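You operate a simulated robot arm through the tools that you are given. There is no shell and no other tool.

Carry out the task below with a simulated robot arm. There is one attempt and no reset: what you move stays moved.

JOB
Fit the grey cover and tighten its knobs crosswise, orange one first.
Fine: then the diagonal one, then the first one's neighbour along the long edge, then the last; all four marks green.

Only the result counts: the job must be done as asked and must still hold three seconds after the hand-in. Knocking over, shifting, dropping, spilling or breaking anything else fails it. Lids that push on must go on centred and level and be pressed home; caps that screw on are set level and turned clockwise until they are tight.

ROBOT AND FRAMES
A 7-joint arm with a two-finger parallel gripper, fixed in place. Base frame: the origin is at the foot of the arm, x ahead of it, y to its left, z up; the work surface is at about z = 868. Readings come in mm, degrees, newtons and seconds.
With the tool pointing down near the work surface it reaches from about 400 to 900 mm from the base axis. Its first joint turns from -143.0 to 143.0 degrees. Payload 3 kg.
Tool frame: the origin (TCP) lies between the finger pads and is the grasp point; the fingertips stand 30 mm ahead of it; z points along the fingers, y is the line along which they close. The gripper opens to 94 mm. The fingers are 28 mm wide and 10 mm thick; the gripper's body (50 by 96 mm) begins 55 mm behind the TCP.
Orientation is that of the tool frame in the base frame, as [roll, pitch, yaw] about the fixed x, y, z axes, in that order (R = Rz(yaw) Ry(pitch) Rx(roll)). With the fingers straight down and closing along the base's y, the tool's x points along the base's -x, its y along +y and its z along -z.

CONTROLS
- The arm moves only by the tool step_arm. Its argument "plan" is a list of rows, each an object (a shift or turn left out is 0, a gripper value left out holds the last) with "offset": the shift along the tool's x, y, z in units of 300 mm (1.0 is 300 mm), a list of three; "dr": the turn, a rotation vector about the tool's x, y, z in units of 180 degrees (1.0 is 180 degrees), a list of three; "hand": the gripper command, from -1 (shut) to 1 (fully open), values between in proportion. In form: [{"offset": [tx, ty, tz], "dr": [ax, ay, az], "hand": hand}, ...]. A call has 1 to 20 rows; each row is the pose to reach, as a shift and turn from the pose commanded when the call began, along the tool's axes at that moment. A call with a number of a shift or a turn outside -1 to 1 is refused whole. Rows are played at 5 a second. More than 50 mm and 8.6 degrees between two rows, or a gripper value outside its range, and nothing of the call is played. A pose out of reach is approached as far as the arm can. The call stops where the force on the tool passes 50 N (or 10 N more than at its start, if that is more) or the arm is blocked; 0.2 s more then pass. Each finger travels about 72 mm/s and halts on what it meets, pressing with about 22 N; the grip force reading is that of the motor and also rises with nothing between the fingers. The clock runs only during rows and for 0.2 s after the last one: add rows that repeat a pose to give the fingers time. The reply holds the time, the measured pose of the TCP, the force on the tool along the base axes, the opening and the grip force, in the units named above and with some noise, with the torque about the TCP (base axes, N m) and any sound that the robot's microphone picked up.
- Cameras (640 x 400 px; columns grow to the right, rows downward): "scene" is fixed at [387.7, 651.8, 1509.8]; the picture's right is [-0.75, -0.66, 0.00], its down [-0.49, 0.55, -0.68] and it looks along [0.45, -0.51, -0.74] (base axes); focal length 374 px, centre (320, 200). "wrist" rides on the gripper at [76, 14, -103] in the tool frame; the picture's right is [-0.18, 0.98, 0.00], its down [-0.75, -0.14, -0.64] and it looks along [-0.63, -0.12, 0.77] (tool axes); focal length 243 px, centre (320, 200). There is no depth. A picture from a camera that has moved, and an enlarged one, comes with that camera's place and axes in the base frame and with its lens. The place of the scene camera against the robot may be out by one fixed shift of up to 25 mm in any direction.
- snapshot(camera): a new picture of that camera. It takes no simulated time.
- close_up(camera, box): a new picture of the part [left, top, right, bottom] of that camera's present view, enlarged. It takes no simulated time.
- hand_in(): hands the job in; it is judged then, once.

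Nothing tells you positions but the pictures and the camera data. Unless the task says otherwise, let go and move clear before handing in.

The tools are called after "Call:" as name(argument=value, ...) on one line, values as JSON. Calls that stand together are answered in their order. step_arm: Moves the arm, as the interface text tells. Its arguments: {"type":"object","properties":{"plan":{"type":"array","items":{"type":"object","properties":{"offset":{"type":"array","items":{"type":"number"}},"dr":{"type":"array","items":{"type":"number"}},"hand":{"type":"number"}}}}},"required":["plan"]} The other tools are called the same way: snapshot (camera) takes a picture; close_up (camera, box) takes an enlarged picture of a part of a camera's view; hand_in () hands the job in.

At the start:

```text
clock: 0.0
eef_pos: [476.7, 276.3, 1220.0]
orientation: [180.0, 0.1, 180.0]
contact_force: [0.2, 0.4, 0.6]
ft_torque: [0.04, -0.01, 0.01]
finger_gap: 93.6
gripper_force: 0.0
```

scene: 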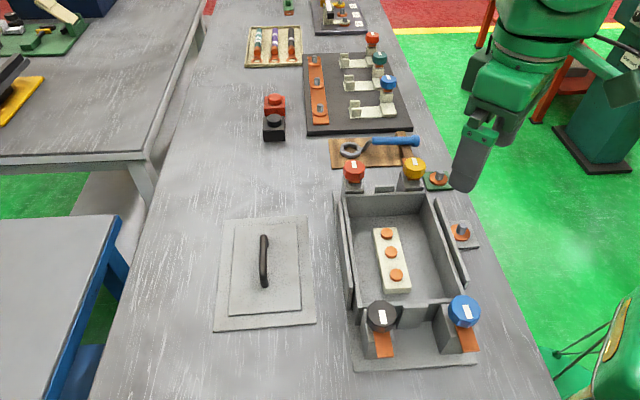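
wrist: 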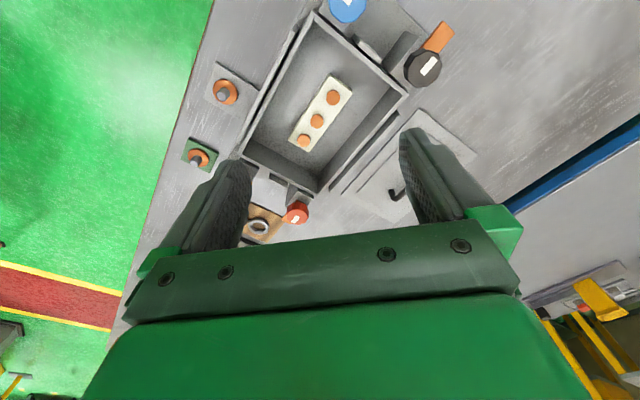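

I see an open grey box with four knobs (red, yellow/orange, black, blue) at its corners and a grey cover with a black handle beside it. I'll take enlarged pictures first to understand the parts.

Call:
close_up(camera="scene", box=[320, 140, 500, 260])

Call:
close_up(camera="scene", box=[330, 260, 510, 380])

Call:
close_up(camera="scene", box=[200, 200, 340, 340])

Call:
snapshot(camera="wrist")

```text
3.33 times, centred on (410, 200) of scene
camera zoom: at [387.7, 651.8, 1509.8], right [-0.75, -0.66, 0.0], down [-0.49, 0.55, -0.68], along [0.45, -0.51, -0.74], focal length 1248 px, centre (20, 200)
```

zoom: 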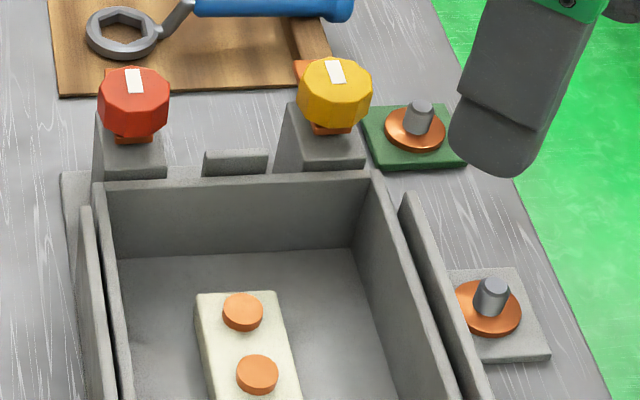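

```text
3.33 times, centred on (420, 320) of scene
camera zoom: at [387.7, 651.8, 1509.8], right [-0.75, -0.66, 0.0], down [-0.49, 0.55, -0.68], along [0.45, -0.51, -0.74], focal length 1248 px, centre (-13, -200)
```

zoom: 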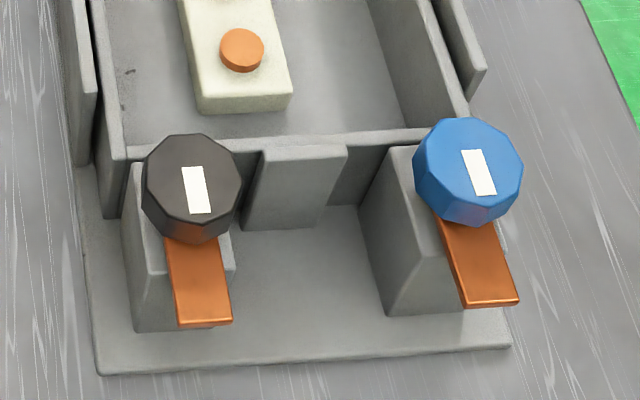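

```text
2.86 times, centred on (270, 270) of scene
camera zoom: at [387.7, 651.8, 1509.8], right [-0.75, -0.66, 0.0], down [-0.49, 0.55, -0.68], along [0.45, -0.51, -0.74], focal length 1070 px, centre (463, 0)
```

zoom: 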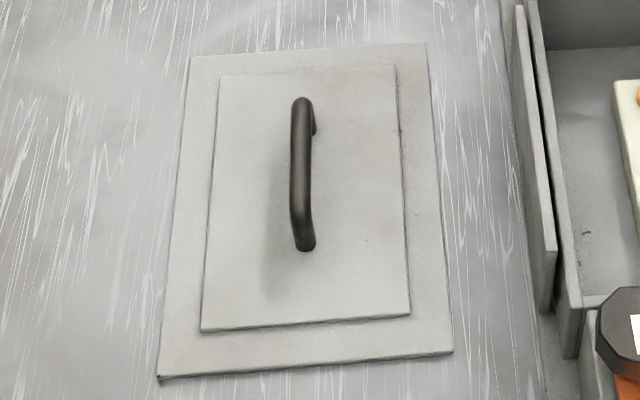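

```text
taken
camera wrist: at [399.2, 289.6, 1321.1], right [0.18, 0.98, 0.0], down [0.75, -0.14, 0.64], along [0.63, -0.12, -0.77], focal length 243 px, centre (320, 200)
```

wrist: 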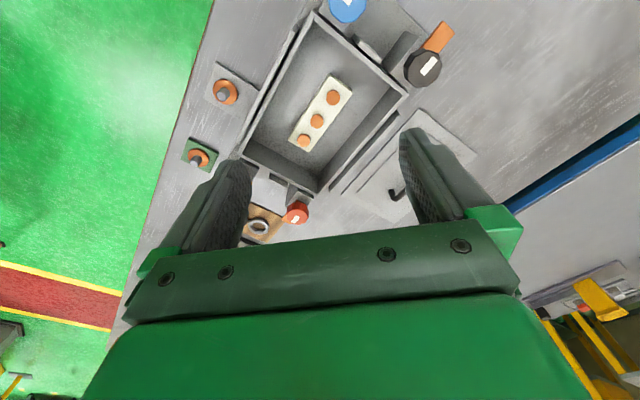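

The box lies diagonally with black and blue knobs nearest the arm, and red and amber ones further out; the cover lies to its left at about (736, 417). I'll swing the wrist to line up with the cover's axis and look down on both from there.

Call:
step_arm(plan=[{"offset": [-0.0586, 0.1067, 0], "dr": [0, 0, 0.035], "hand": 1}, {"offset": [-0.117, 0.2134, 0], "dr": [0, 0, 0.07], "hand": 1}, {"offset": [-0.1757, 0.32, 0], "dr": [0, 0, 0.105], "hand": 1}, {"offset": [-0.2343, 0.4268, 0], "dr": [0, 0, 0.14], "hand": 1}, {"offset": [-0.2929, 0.5336, 0], "dr": [0, 0, 0.175], "hand": 1}, {"offset": [-0.3514, 0.64, 0], "dr": [0, 0, 0.21], "hand": 1}, {"offset": [-0.41, 0.747, 0], "dr": [0, 0, 0.2444], "hand": 1}, {"offset": [-0.41, 0.747, 0], "dr": [0, 0, 0.2444], "hand": 1}])

Call:
snapshot(camera="wrist")

Call:
snapshot(camera="scene")

```text
clock: 1.8
eef_pos: [576.1, 477.1, 1215.7]
orientation: [179.9, -0.1, 135.8]
contact_force: [0.0, 0.2, -0.1]
ft_torque: [-0.01, 0.01, -0.02]
finger_gap: 94.1
gripper_force: 0.0
out of reach, approached as far as the arm can: row 6, 7, 8
```

```text
taken
camera wrist: at [529.6, 540.9, 1317.1], right [0.82, 0.58, 0.0], down [0.44, -0.63, 0.64], along [0.37, -0.52, -0.77], focal length 243 px, centre (320, 200)
```

wrist: 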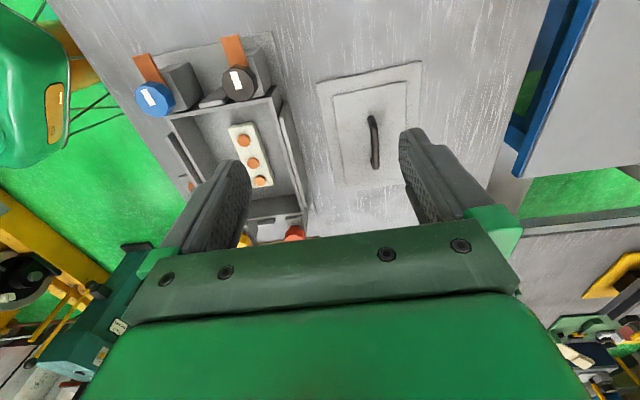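

```text
taken
```

scene: 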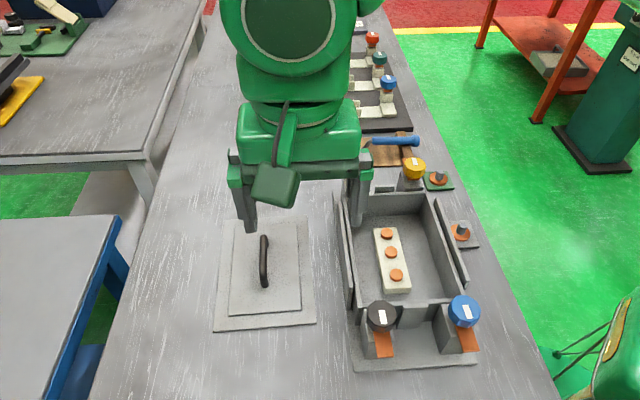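

I can see the cover and most of the box from the wrist. Now I'll enlarge these views to measure the cover, the handle and the knobs.

Call:
close_up(camera="wrist", box=[290, 40, 450, 200])

Call:
close_up(camera="wrist", box=[110, 20, 320, 150])

Call:
close_up(camera="wrist", box=[110, 120, 320, 250])

```text
2.50 times, centred on (370, 120) of wrist
camera zoom: at [529.6, 540.9, 1317.1], right [0.82, 0.58, 0.0], down [0.44, -0.63, 0.64], along [0.37, -0.52, -0.77], focal length 606 px, centre (195, 400)
```

zoom: 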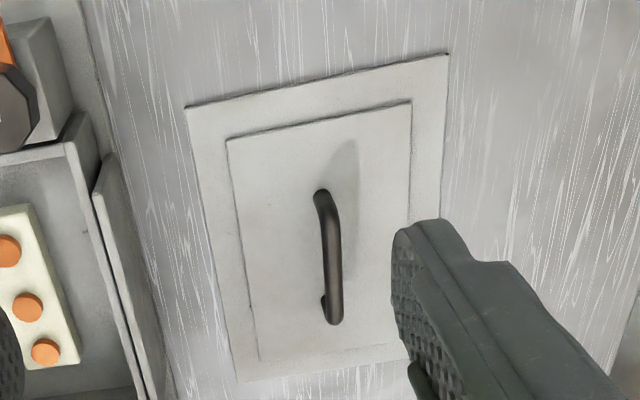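

```text
3.05 times, centred on (215, 85) of wrist
camera zoom: at [529.6, 540.9, 1317.1], right [0.82, 0.58, 0.0], down [0.44, -0.63, 0.64], along [0.37, -0.52, -0.77], focal length 739 px, centre (640, 550)
```

zoom: 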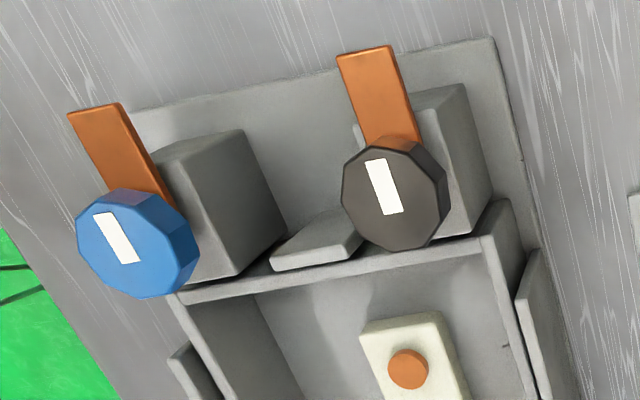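

```text
3.05 times, centred on (215, 185) of wrist
camera zoom: at [529.6, 540.9, 1317.1], right [0.82, 0.58, 0.0], down [0.44, -0.63, 0.64], along [0.37, -0.52, -0.77], focal length 739 px, centre (640, 246)
```

zoom: 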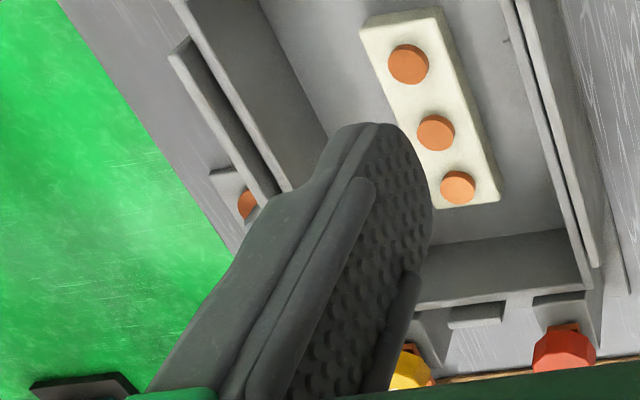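

The cover's centre is near (735, 427), with its handle running along its long axis at about -44°. Next I'll move back so the wrist camera looks straight into the box to measure its rim, fences and knobs.

Call:
step_arm(plan=[{"offset": [0.08, -0.1, 0]}, {"offset": [0.16, -0.2, 0]}, {"offset": [0.24, -0.3, 0]}, {"offset": [0.326, -0.415, 0]}, {"offset": [0.326, -0.415, 0]}])

Call:
snapshot(camera="wrist")

```text
clock: 3.0
eef_pos: [418.1, 453.5, 1214.5]
orientation: [-180.0, 0.1, 136.0]
contact_force: [-0.2, -0.3, 0.4]
ft_torque: [-0.02, -0.02, -0.01]
finger_gap: 94.2
gripper_force: 0.0
```

```text
taken
camera wrist: at [372.6, 518.5, 1316.5], right [0.82, 0.58, 0.0], down [0.44, -0.62, 0.64], along [0.37, -0.52, -0.77], focal length 243 px, centre (320, 200)
```

wrist: 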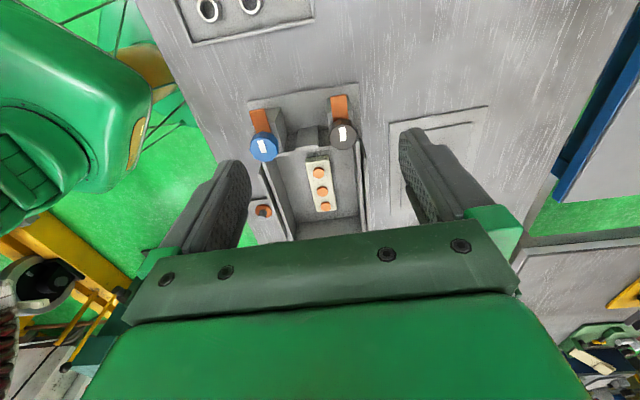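

The gripper hides the lower half of the picture, so I'll move the hand forward and up so the whole box falls in the upper half.

Call:
step_arm(plan=[{"offset": [-0.115, -0.003, -0.067]}, {"offset": [-0.23, -0.006, -0.133]}, {"offset": [-0.345, -0.009, -0.2]}, {"offset": [-0.4607, -0.0117, -0.267]}, {"offset": [-0.4607, -0.0117, -0.267]}])

Call:
snapshot(camera="wrist")

Call:
close_up(camera="wrist", box=[230, 0, 390, 100])

Call:
close_up(camera="wrist", box=[230, 110, 390, 210])

```text
clock: 4.2
eef_pos: [514.8, 353.5, 1295.5]
orientation: [-180.0, 0.0, 136.0]
contact_force: [0.4, -0.2, 0.2]
ft_torque: [0.0, -0.01, -0.05]
finger_gap: 94.0
gripper_force: 0.1
```

```text
taken
camera wrist: at [469.6, 418.2, 1396.4], right [0.82, 0.58, 0.0], down [0.44, -0.62, 0.64], along [0.37, -0.52, -0.77], focal length 243 px, centre (320, 200)
```

wrist: 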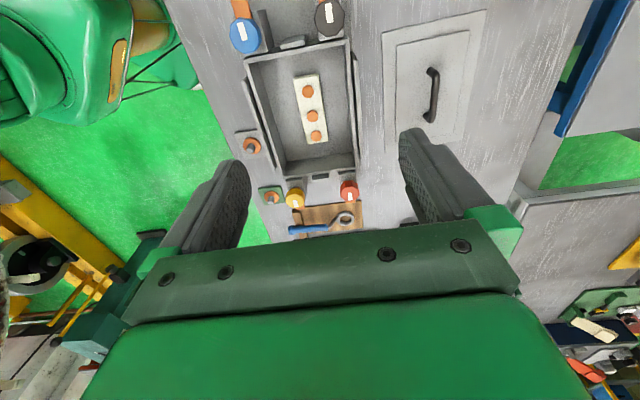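

```text
4.00 times, centred on (310, 50) of wrist
camera zoom: at [469.6, 418.2, 1396.4], right [0.82, 0.58, 0.0], down [0.44, -0.62, 0.64], along [0.37, -0.52, -0.77], focal length 970 px, centre (360, 800)
```

zoom: 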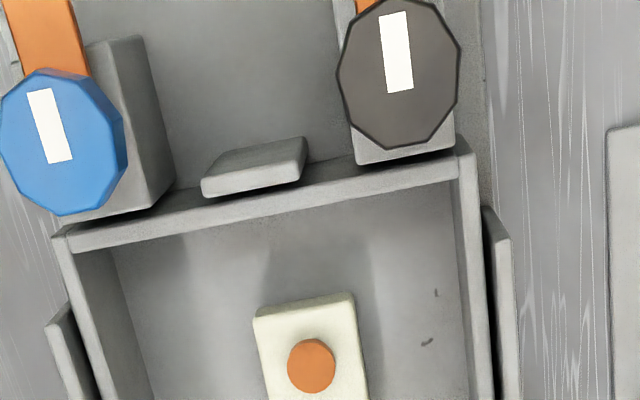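

```text
4.00 times, centred on (310, 160) of wrist
camera zoom: at [469.6, 418.2, 1396.4], right [0.82, 0.58, 0.0], down [0.44, -0.62, 0.64], along [0.37, -0.52, -0.77], focal length 970 px, centre (360, 360)
```

zoom: 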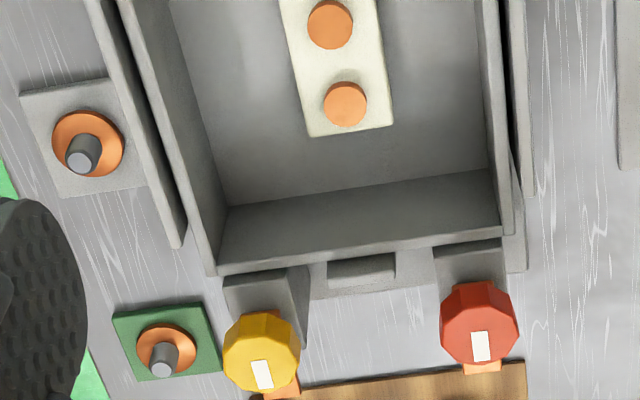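

The amber and the red knobs sit at the far end, and which one is called "orange" matters. I'll enlarge both next to other coloured things to compare hues.

Call:
close_up(camera="wrist", box=[280, 175, 370, 215])

Call:
close_up(camera="scene", box=[240, 20, 420, 140])

Call:
close_up(camera="scene", box=[330, 130, 450, 200])

Call:
close_up(camera="scene", box=[0, 0, 90, 130])

```text
7.11 times, centred on (325, 195) of wrist
camera zoom: at [469.6, 418.2, 1396.4], right [0.82, 0.58, 0.0], down [0.44, -0.62, 0.64], along [0.37, -0.52, -0.77], focal length 1725 px, centre (284, 236)
```

zoom: 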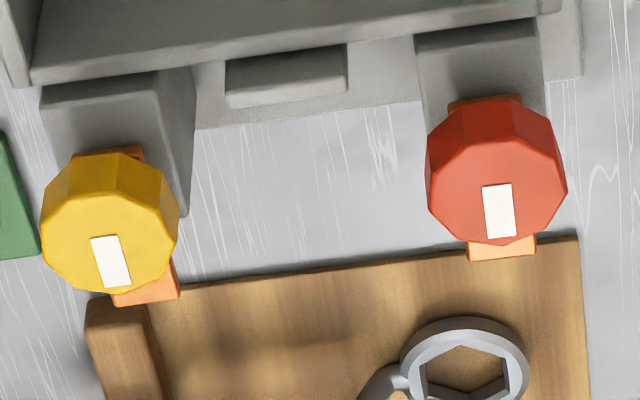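

```text
3.33 times, centred on (330, 80) of scene
camera zoom: at [387.7, 651.8, 1509.8], right [-0.75, -0.66, 0.0], down [-0.49, 0.55, -0.68], along [0.45, -0.51, -0.74], focal length 1248 px, centre (287, 600)
```

zoom: 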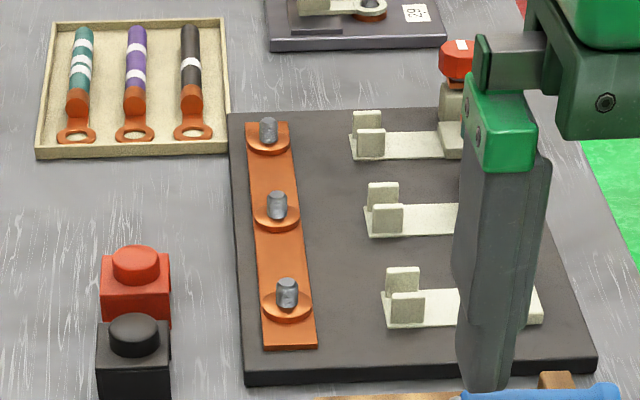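

```text
5.33 times, centred on (390, 165) of scene
camera zoom: at [387.7, 651.8, 1509.8], right [-0.75, -0.66, 0.0], down [-0.49, 0.55, -0.68], along [0.45, -0.51, -0.74], focal length 1997 px, centre (-53, 387)
```

zoom: 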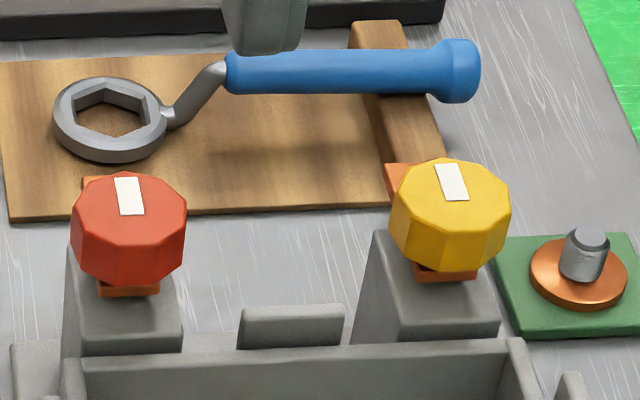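

```text
3.08 times, centred on (45, 65) of scene
camera zoom: at [387.7, 651.8, 1509.8], right [-0.75, -0.66, 0.0], down [-0.49, 0.55, -0.68], along [0.45, -0.51, -0.74], focal length 1152 px, centre (1166, 615)
```

zoom: 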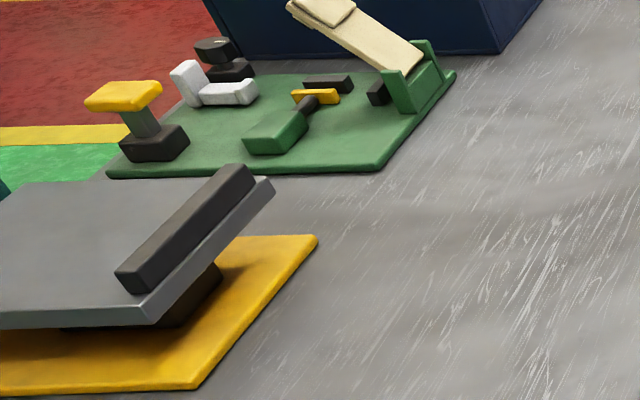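

Call:
close_up(camera="scene", box=[255, 85, 435, 195])

Call:
close_up(camera="scene", box=[350, 25, 430, 75])

Call:
close_up(camera="scene", box=[340, 155, 380, 180])

Call:
close_up(camera="scene", box=[395, 155, 435, 180])

Call:
close_up(camera="scene", box=[255, 90, 295, 115])

```text
3.56 times, centred on (345, 140) of scene
camera zoom: at [387.7, 651.8, 1509.8], right [-0.75, -0.66, 0.0], down [-0.49, 0.55, -0.68], along [0.45, -0.51, -0.74], focal length 1332 px, centre (231, 413)
```

zoom: 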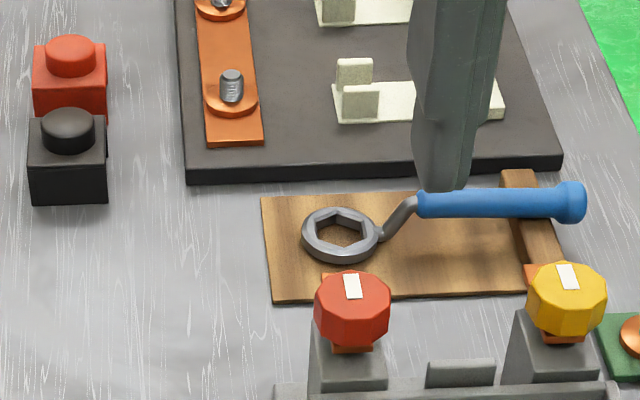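

```text
8.00 times, centred on (390, 50) of scene
camera zoom: at [387.7, 651.8, 1509.8], right [-0.75, -0.66, 0.0], down [-0.49, 0.55, -0.68], along [0.45, -0.51, -0.74], focal length 2996 px, centre (-240, 1400)
```

zoom: 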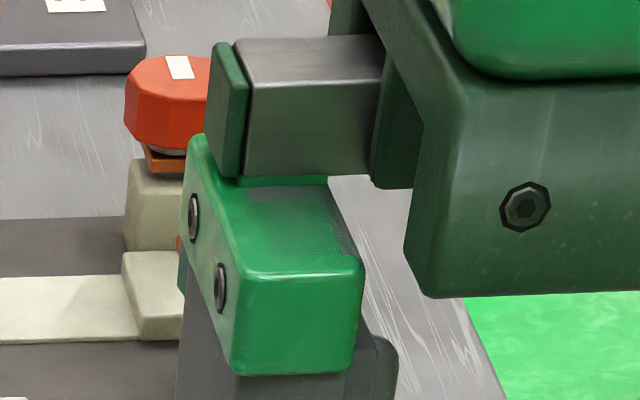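

```text
16.00 times, centred on (360, 168) of scene
camera zoom: at [387.7, 651.8, 1509.8], right [-0.75, -0.66, 0.0], down [-0.49, 0.55, -0.68], along [0.45, -0.51, -0.74], focal length 5992 px, centre (-320, 720)
```

zoom: 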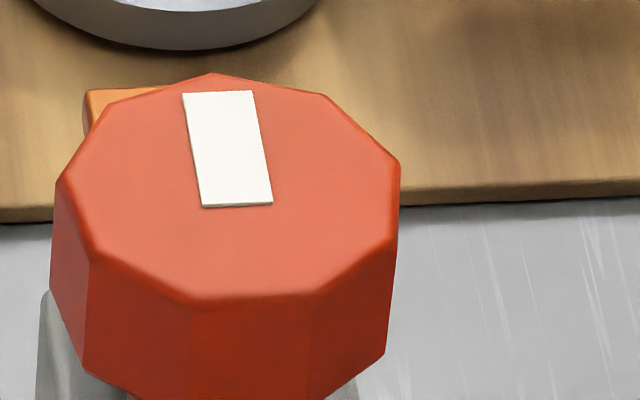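

```text
16.00 times, centred on (415, 168) of scene
camera zoom: at [387.7, 651.8, 1509.8], right [-0.75, -0.66, 0.0], down [-0.49, 0.55, -0.68], along [0.45, -0.51, -0.74], focal length 5992 px, centre (-1200, 720)
```

zoom: 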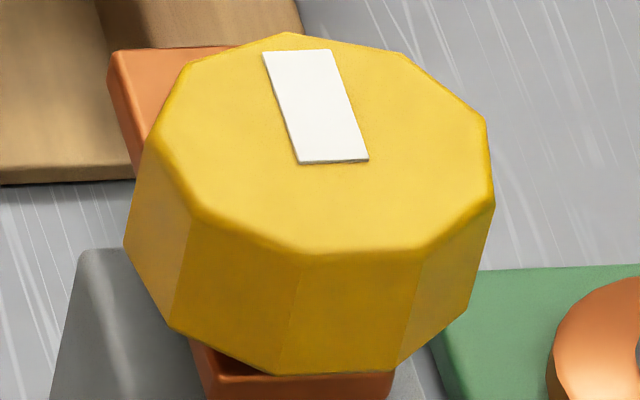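

```text
16.00 times, centred on (275, 102) of scene
camera zoom: at [387.7, 651.8, 1509.8], right [-0.75, -0.66, 0.0], down [-0.49, 0.55, -0.68], along [0.45, -0.51, -0.74], focal length 5992 px, centre (1040, 1760)
```

zoom: 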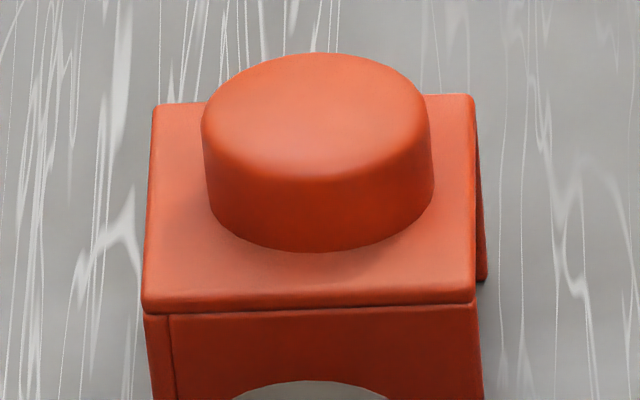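

Call:
close_up(camera="scene", box=[0, 20, 60, 58])

Call:
close_up(camera="scene", box=[0, 70, 60, 130])

Call:
close_up(camera="wrist", box=[284, 180, 308, 212])

Call:
close_up(camera="wrist", box=[0, 150, 120, 260])

Call:
close_up(camera="wrist", box=[540, 300, 640, 400])

```text
10.53 times, centred on (30, 39) of scene
camera zoom: at [387.7, 651.8, 1509.8], right [-0.75, -0.66, 0.0], down [-0.49, 0.55, -0.68], along [0.45, -0.51, -0.74], focal length 3942 px, centre (3373, 1895)
```

zoom: 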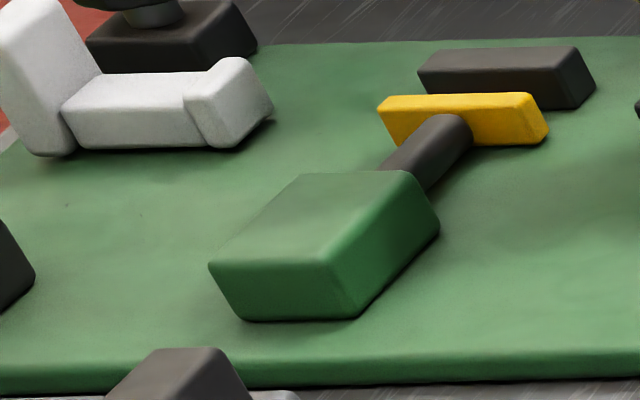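

```text
6.67 times, centred on (30, 100) of scene
camera zoom: at [387.7, 651.8, 1509.8], right [-0.75, -0.66, 0.0], down [-0.49, 0.55, -0.68], along [0.45, -0.51, -0.74], focal length 2497 px, centre (2253, 867)
```

zoom: 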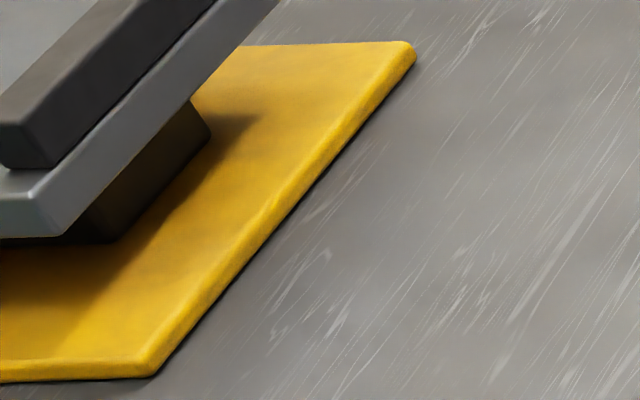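

```text
12.50 times, centred on (296, 196) of wrist
camera zoom: at [469.6, 418.2, 1396.4], right [0.82, 0.58, 0.0], down [0.44, -0.62, 0.64], along [0.37, -0.52, -0.77], focal length 3033 px, centre (620, 250)
```

zoom: 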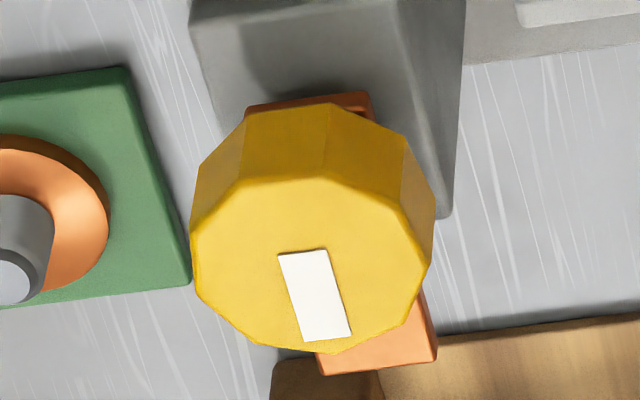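

```text
3.64 times, centred on (60, 205) of wrist
camera zoom: at [469.6, 418.2, 1396.4], right [0.82, 0.58, 0.0], down [0.44, -0.62, 0.64], along [0.37, -0.52, -0.77], focal length 882 px, centre (1266, 182)
```

zoom: 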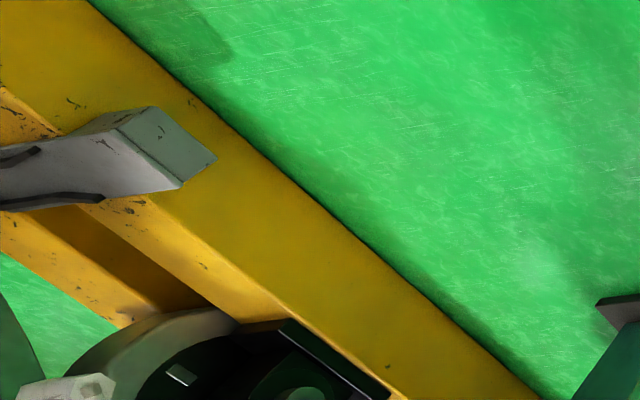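

```text
4.00 times, centred on (590, 350) of wrist
camera zoom: at [469.6, 418.2, 1396.4], right [0.82, 0.58, 0.0], down [0.44, -0.62, 0.64], along [0.37, -0.52, -0.77], focal length 970 px, centre (-760, -400)
```

zoom: 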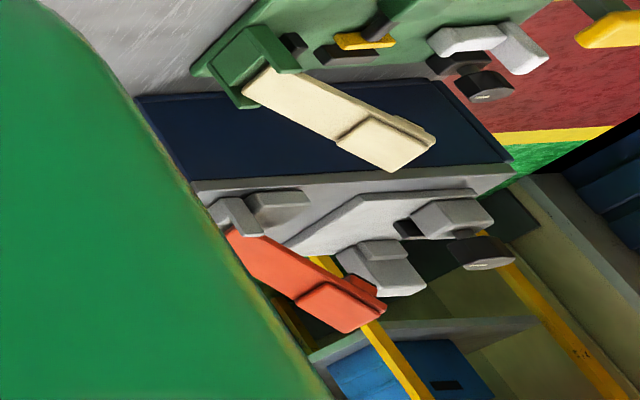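

Call:
close_up(camera="scene", box=[345, 160, 375, 196])

Call:
close_up(camera="scene", box=[348, 172, 352, 175])

Call:
close_up(camera="scene", box=[408, 170, 412, 173])

Call:
close_up(camera="scene", box=[360, 60, 400, 95])

Call:
close_up(camera="scene", box=[440, 0, 640, 80])

```text
11.11 times, centred on (360, 178) of scene
camera zoom: at [387.7, 651.8, 1509.8], right [-0.75, -0.66, 0.0], down [-0.49, 0.55, -0.68], along [0.45, -0.51, -0.74], focal length 4161 px, centre (-124, 444)
```

zoom: 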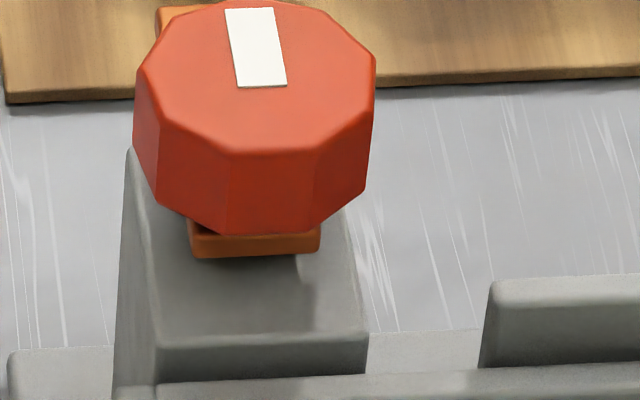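

```text
16.00 times, centred on (350, 174) of scene
camera zoom: at [387.7, 651.8, 1509.8], right [-0.75, -0.66, 0.0], down [-0.49, 0.55, -0.68], along [0.45, -0.51, -0.74], focal length 5992 px, centre (-160, 624)
```

zoom: 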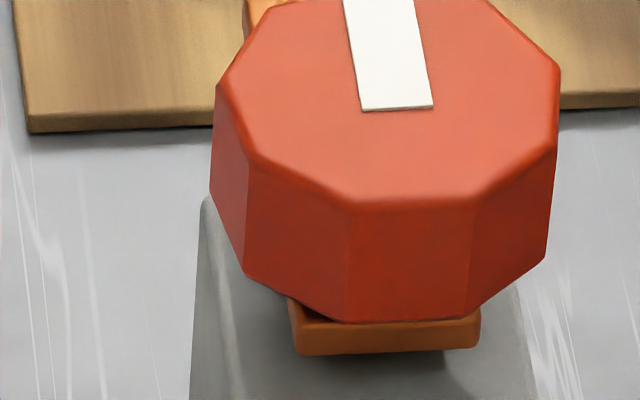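

```text
16.00 times, centred on (410, 172) of scene
camera zoom: at [387.7, 651.8, 1509.8], right [-0.75, -0.66, 0.0], down [-0.49, 0.55, -0.68], along [0.45, -0.51, -0.74], focal length 5992 px, centre (-1120, 656)
```

zoom: 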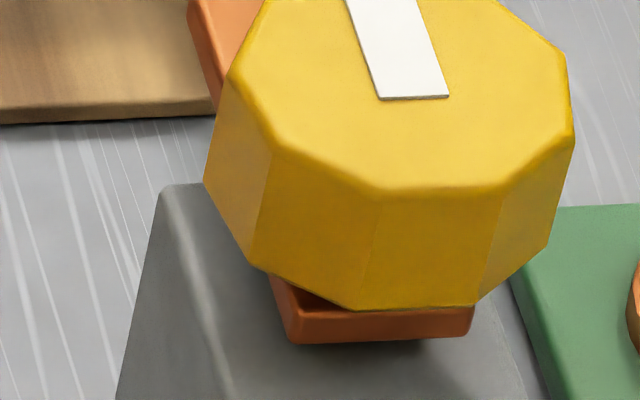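

```text
11.43 times, centred on (380, 78) of scene
camera zoom: at [387.7, 651.8, 1509.8], right [-0.75, -0.66, 0.0], down [-0.49, 0.55, -0.68], along [0.45, -0.51, -0.74], focal length 4280 px, centre (-366, 1600)
```

zoom: 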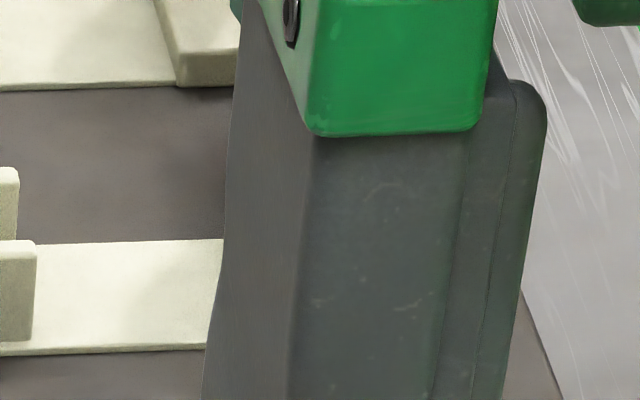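

```text
3.20 times, centred on (540, 40) of scene
camera zoom: at [387.7, 651.8, 1509.8], right [-0.75, -0.66, 0.0], down [-0.49, 0.55, -0.68], along [0.45, -0.51, -0.74], focal length 1198 px, centre (-384, 712)
```

zoom: 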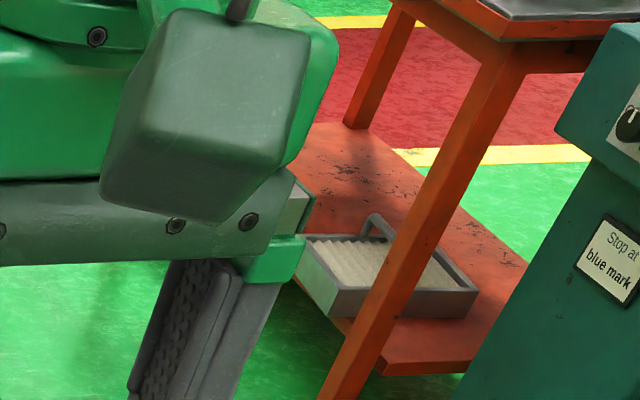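

The cover and box measure about the same size in plan, so I need precise rim corners before lifting anything. I'll enlarge each rim corner from this pose, then repeat from another pose to get heights.

Call:
close_up(camera="wrist", box=[228, 40, 268, 80])

Call:
close_up(camera="wrist", box=[325, 20, 375, 60])

Call:
close_up(camera="wrist", box=[262, 155, 312, 195])

Call:
close_up(camera="wrist", box=[335, 145, 385, 185])

Call:
close_up(camera="wrist", box=[380, 5, 490, 125])

```text
10.00 times, centred on (248, 60) of wrist
camera zoom: at [469.6, 418.2, 1396.4], right [0.82, 0.58, 0.0], down [0.44, -0.62, 0.64], along [0.37, -0.52, -0.77], focal length 2426 px, centre (1040, 1600)
```

zoom: 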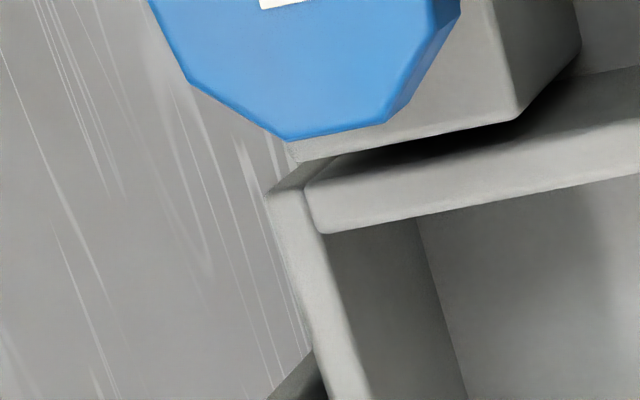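

```text
10.00 times, centred on (350, 40) of wrist
camera zoom: at [469.6, 418.2, 1396.4], right [0.82, 0.58, 0.0], down [0.44, -0.62, 0.64], along [0.37, -0.52, -0.77], focal length 2426 px, centre (20, 1800)
```

zoom: 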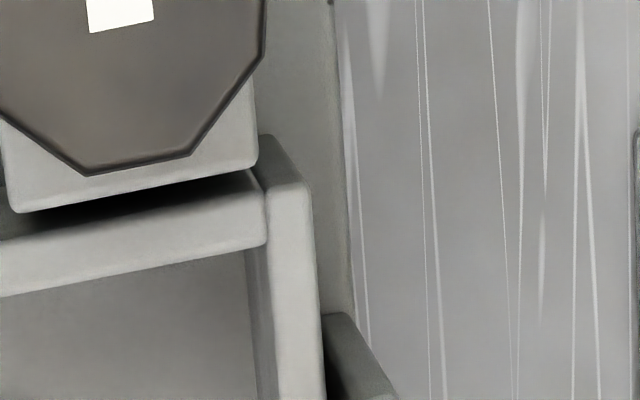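

```text
10.00 times, centred on (287, 175) of wrist
camera zoom: at [469.6, 418.2, 1396.4], right [0.82, 0.58, 0.0], down [0.44, -0.62, 0.64], along [0.37, -0.52, -0.77], focal length 2426 px, centre (650, 450)
```

zoom: 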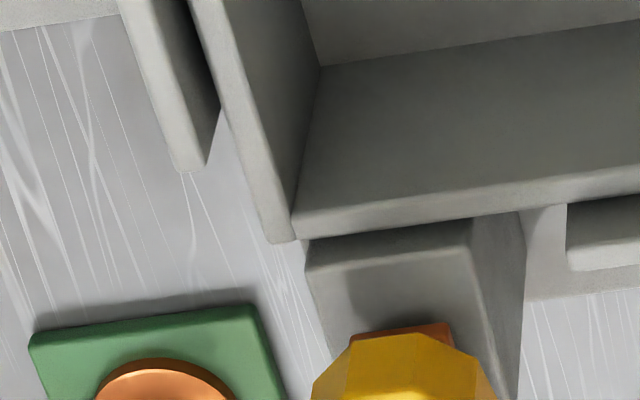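

```text
10.00 times, centred on (360, 165) of wrist
camera zoom: at [469.6, 418.2, 1396.4], right [0.82, 0.58, 0.0], down [0.44, -0.62, 0.64], along [0.37, -0.52, -0.77], focal length 2426 px, centre (-80, 550)
```

zoom: 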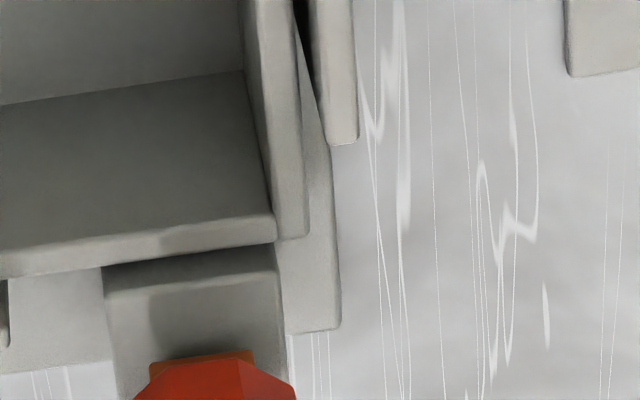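

```text
3.33 times, centred on (435, 65) of wrist
camera zoom: at [469.6, 418.2, 1396.4], right [0.82, 0.58, 0.0], down [0.44, -0.62, 0.64], along [0.37, -0.52, -0.77], focal length 809 px, centre (-63, 650)
```

zoom: 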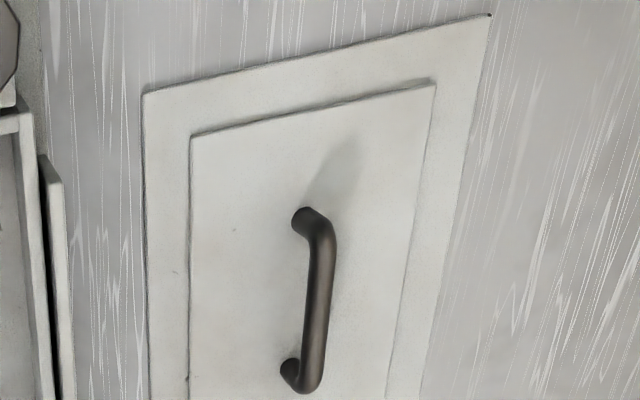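

Call:
snapshot(camera="scene")

Call:
close_up(camera="scene", box=[200, 290, 250, 340])

Call:
close_up(camera="scene", box=[290, 300, 340, 340])

Call:
close_up(camera="scene", box=[340, 290, 390, 330])

Call:
close_up(camera="scene", box=[430, 270, 490, 320])

```text
taken
```

scene: 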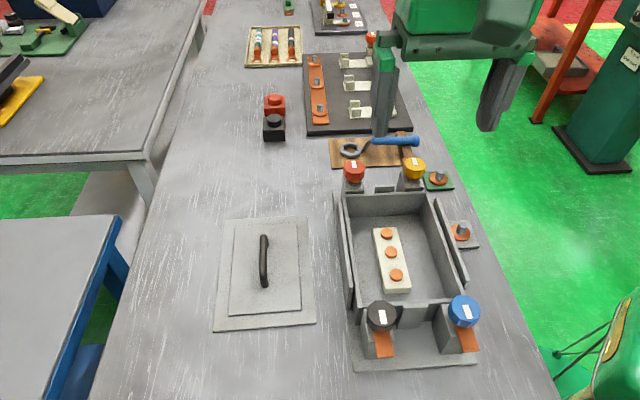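

```text
8.00 times, centred on (225, 315) of scene
camera zoom: at [387.7, 651.8, 1509.8], right [-0.75, -0.66, 0.0], down [-0.49, 0.55, -0.68], along [0.45, -0.51, -0.74], focal length 2996 px, centre (1080, -720)
```

zoom: 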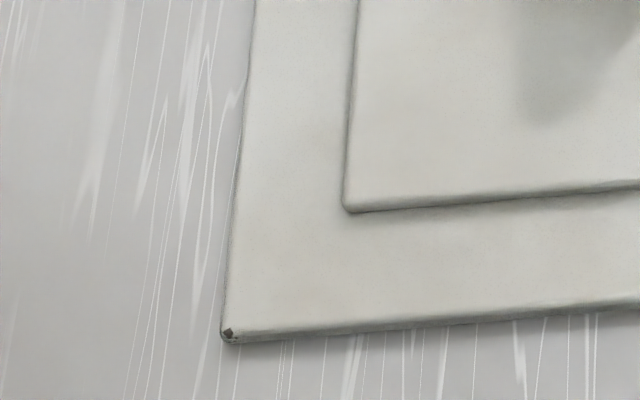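

```text
10.00 times, centred on (315, 320) of scene
camera zoom: at [387.7, 651.8, 1509.8], right [-0.75, -0.66, 0.0], down [-0.49, 0.55, -0.68], along [0.45, -0.51, -0.74], focal length 3745 px, centre (370, -1000)
```

zoom: 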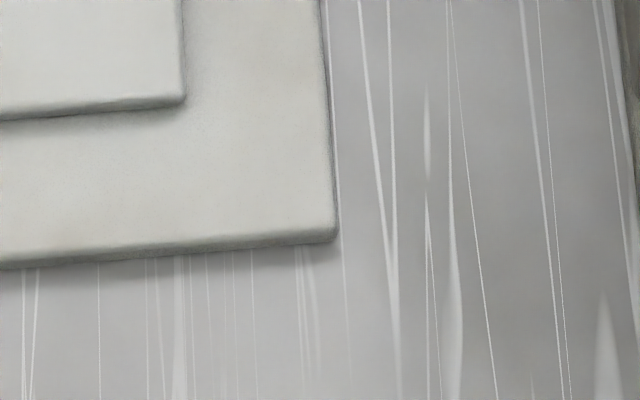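

```text
10.00 times, centred on (365, 310) of scene
camera zoom: at [387.7, 651.8, 1509.8], right [-0.75, -0.66, 0.0], down [-0.49, 0.55, -0.68], along [0.45, -0.51, -0.74], focal length 3745 px, centre (-130, -900)
```

zoom: 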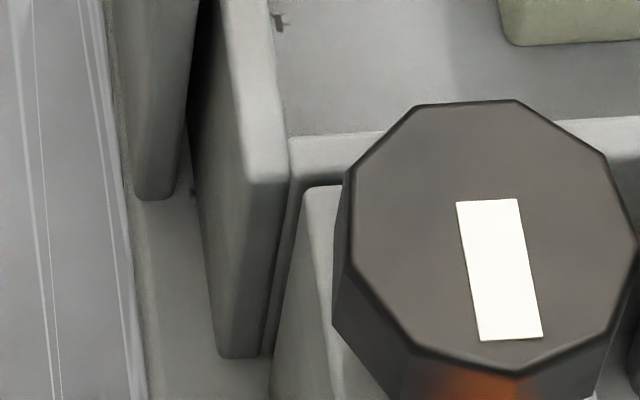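

```text
8.00 times, centred on (460, 295) of scene
camera zoom: at [387.7, 651.8, 1509.8], right [-0.75, -0.66, 0.0], down [-0.49, 0.55, -0.68], along [0.45, -0.51, -0.74], focal length 2996 px, centre (-800, -560)
```

zoom: 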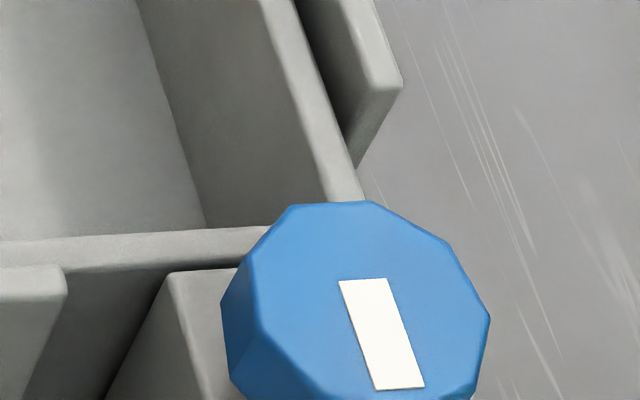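

Call:
close_up(camera="wrist", box=[345, 140, 375, 165])

Call:
close_up(camera="wrist", box=[345, 45, 375, 70])

Call:
close_up(camera="scene", box=[325, 180, 375, 220])

Call:
close_up(camera="scene", box=[335, 285, 375, 315])

Call:
close_up(camera="scene", box=[425, 185, 485, 225])

Call:
close_up(camera="wrist", box=[240, 70, 280, 100])

```text
16.00 times, centred on (360, 152) of wrist
camera zoom: at [469.6, 418.2, 1396.4], right [0.82, 0.58, 0.0], down [0.44, -0.62, 0.64], along [0.37, -0.52, -0.77], focal length 3882 px, centre (-320, 960)
```

zoom: 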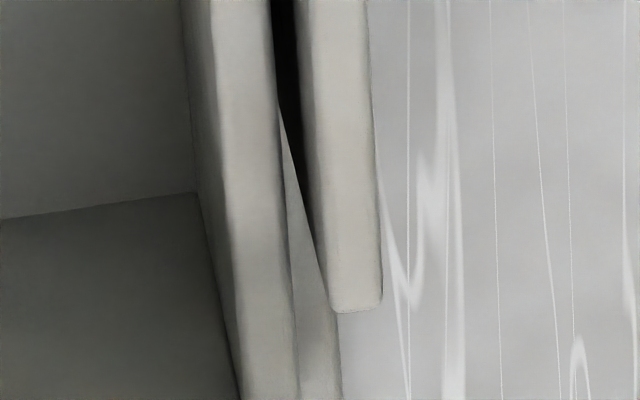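

```text
16.00 times, centred on (360, 58) of wrist
camera zoom: at [469.6, 418.2, 1396.4], right [0.82, 0.58, 0.0], down [0.44, -0.62, 0.64], along [0.37, -0.52, -0.77], focal length 3882 px, centre (-320, 2480)
```

zoom: 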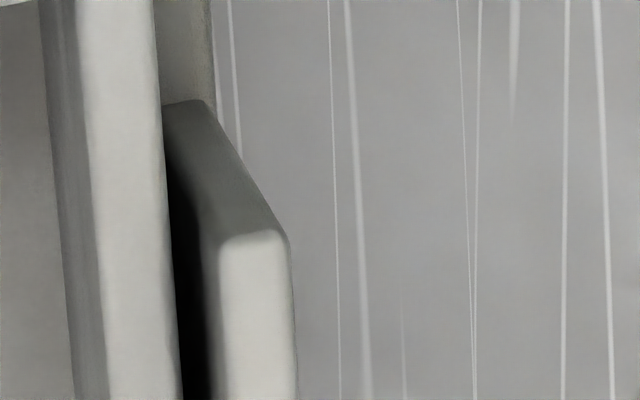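

```text
10.00 times, centred on (350, 200) of scene
camera zoom: at [387.7, 651.8, 1509.8], right [-0.75, -0.66, 0.0], down [-0.49, 0.55, -0.68], along [0.45, -0.51, -0.74], focal length 3745 px, centre (20, 200)
```

zoom: 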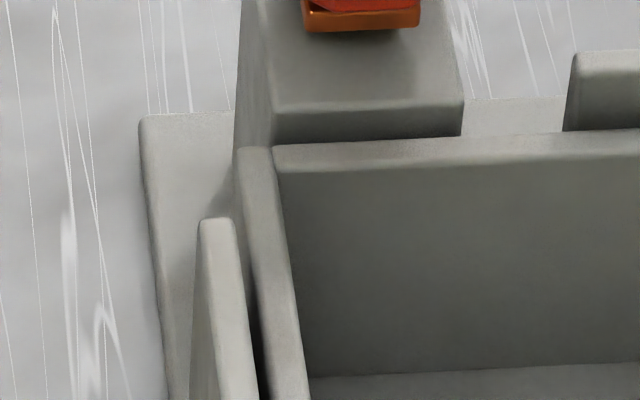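

```text
13.33 times, centred on (355, 300) of scene
camera zoom: at [387.7, 651.8, 1509.8], right [-0.75, -0.66, 0.0], down [-0.49, 0.55, -0.68], along [0.45, -0.51, -0.74], focal length 4993 px, centre (-147, -1133)
```

zoom: 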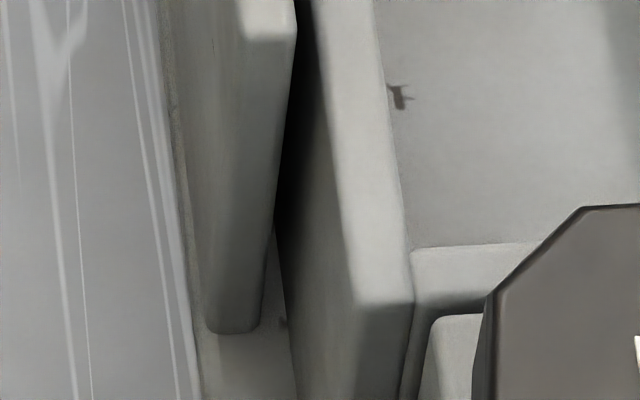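

```text
10.00 times, centred on (455, 205) of scene
camera zoom: at [387.7, 651.8, 1509.8], right [-0.75, -0.66, 0.0], down [-0.49, 0.55, -0.68], along [0.45, -0.51, -0.74], focal length 3745 px, centre (-1030, 150)
```

zoom: 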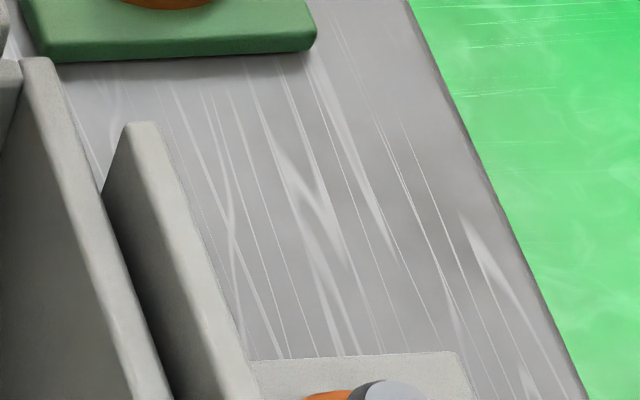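

```text
13.33 times, centred on (260, 85) of wrist
camera zoom: at [469.6, 418.2, 1396.4], right [0.82, 0.58, 0.0], down [0.44, -0.62, 0.64], along [0.37, -0.52, -0.77], focal length 3235 px, centre (1120, 1733)
```

zoom: 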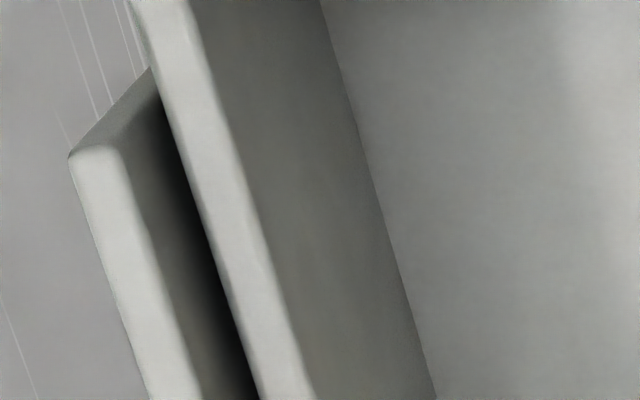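

The fences stand about 13 mm above the rim and leave roughly 5 mm each side, so the fit is forgiving. Now I'll zoom on the handle from both cameras to find its height.

Call:
close_up(camera="scene", box=[240, 225, 290, 295])

Call:
close_up(camera="wrist", box=[410, 55, 460, 135])

Call:
close_up(camera="scene", box=[360, 160, 440, 210])

Call:
close_up(camera="scene", box=[360, 285, 490, 365])

```text
5.71 times, centred on (265, 260) of scene
camera zoom: at [387.7, 651.8, 1509.8], right [-0.75, -0.66, 0.0], down [-0.49, 0.55, -0.68], along [0.45, -0.51, -0.74], focal length 2140 px, centre (634, -143)
```

zoom: 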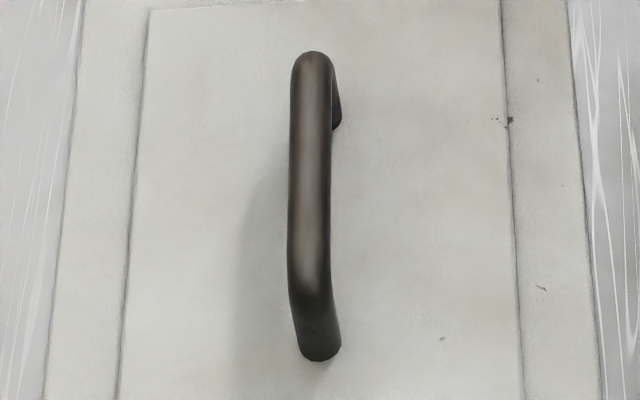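

```text
5.00 times, centred on (435, 95) of wrist
camera zoom: at [469.6, 418.2, 1396.4], right [0.82, 0.58, 0.0], down [0.44, -0.62, 0.64], along [0.37, -0.52, -0.77], focal length 1213 px, centre (-255, 725)
```

zoom: 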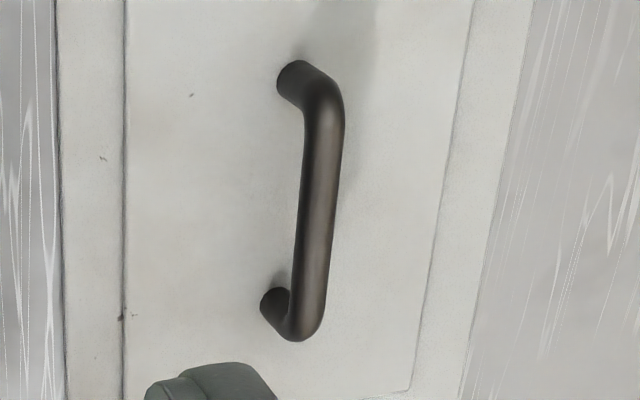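

```text
8.00 times, centred on (400, 185) of scene
camera zoom: at [387.7, 651.8, 1509.8], right [-0.75, -0.66, 0.0], down [-0.49, 0.55, -0.68], along [0.45, -0.51, -0.74], focal length 2996 px, centre (-320, 320)
```

zoom: 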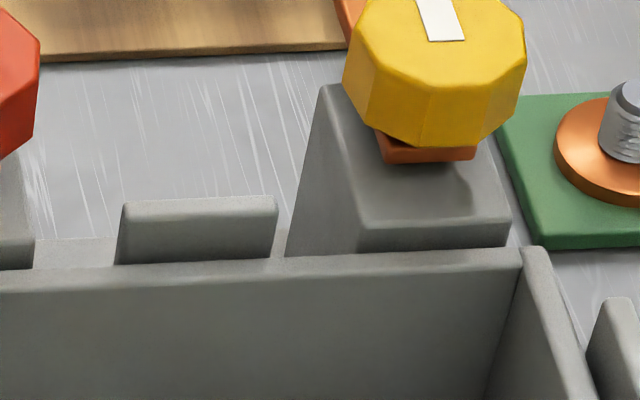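

```text
4.92 times, centred on (425, 325) of scene
camera zoom: at [387.7, 651.8, 1509.8], right [-0.75, -0.66, 0.0], down [-0.49, 0.55, -0.68], along [0.45, -0.51, -0.74], focal length 1844 px, centre (-197, -415)
```

zoom: 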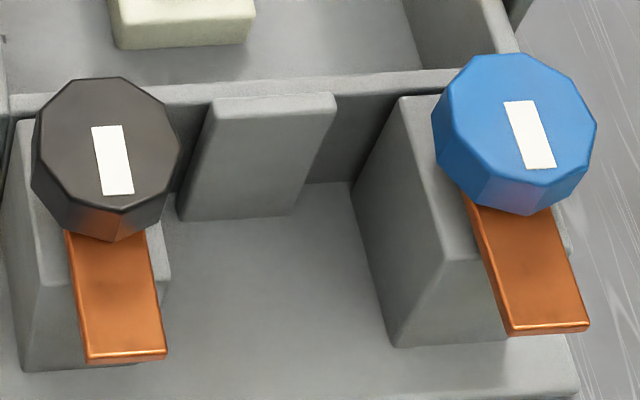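

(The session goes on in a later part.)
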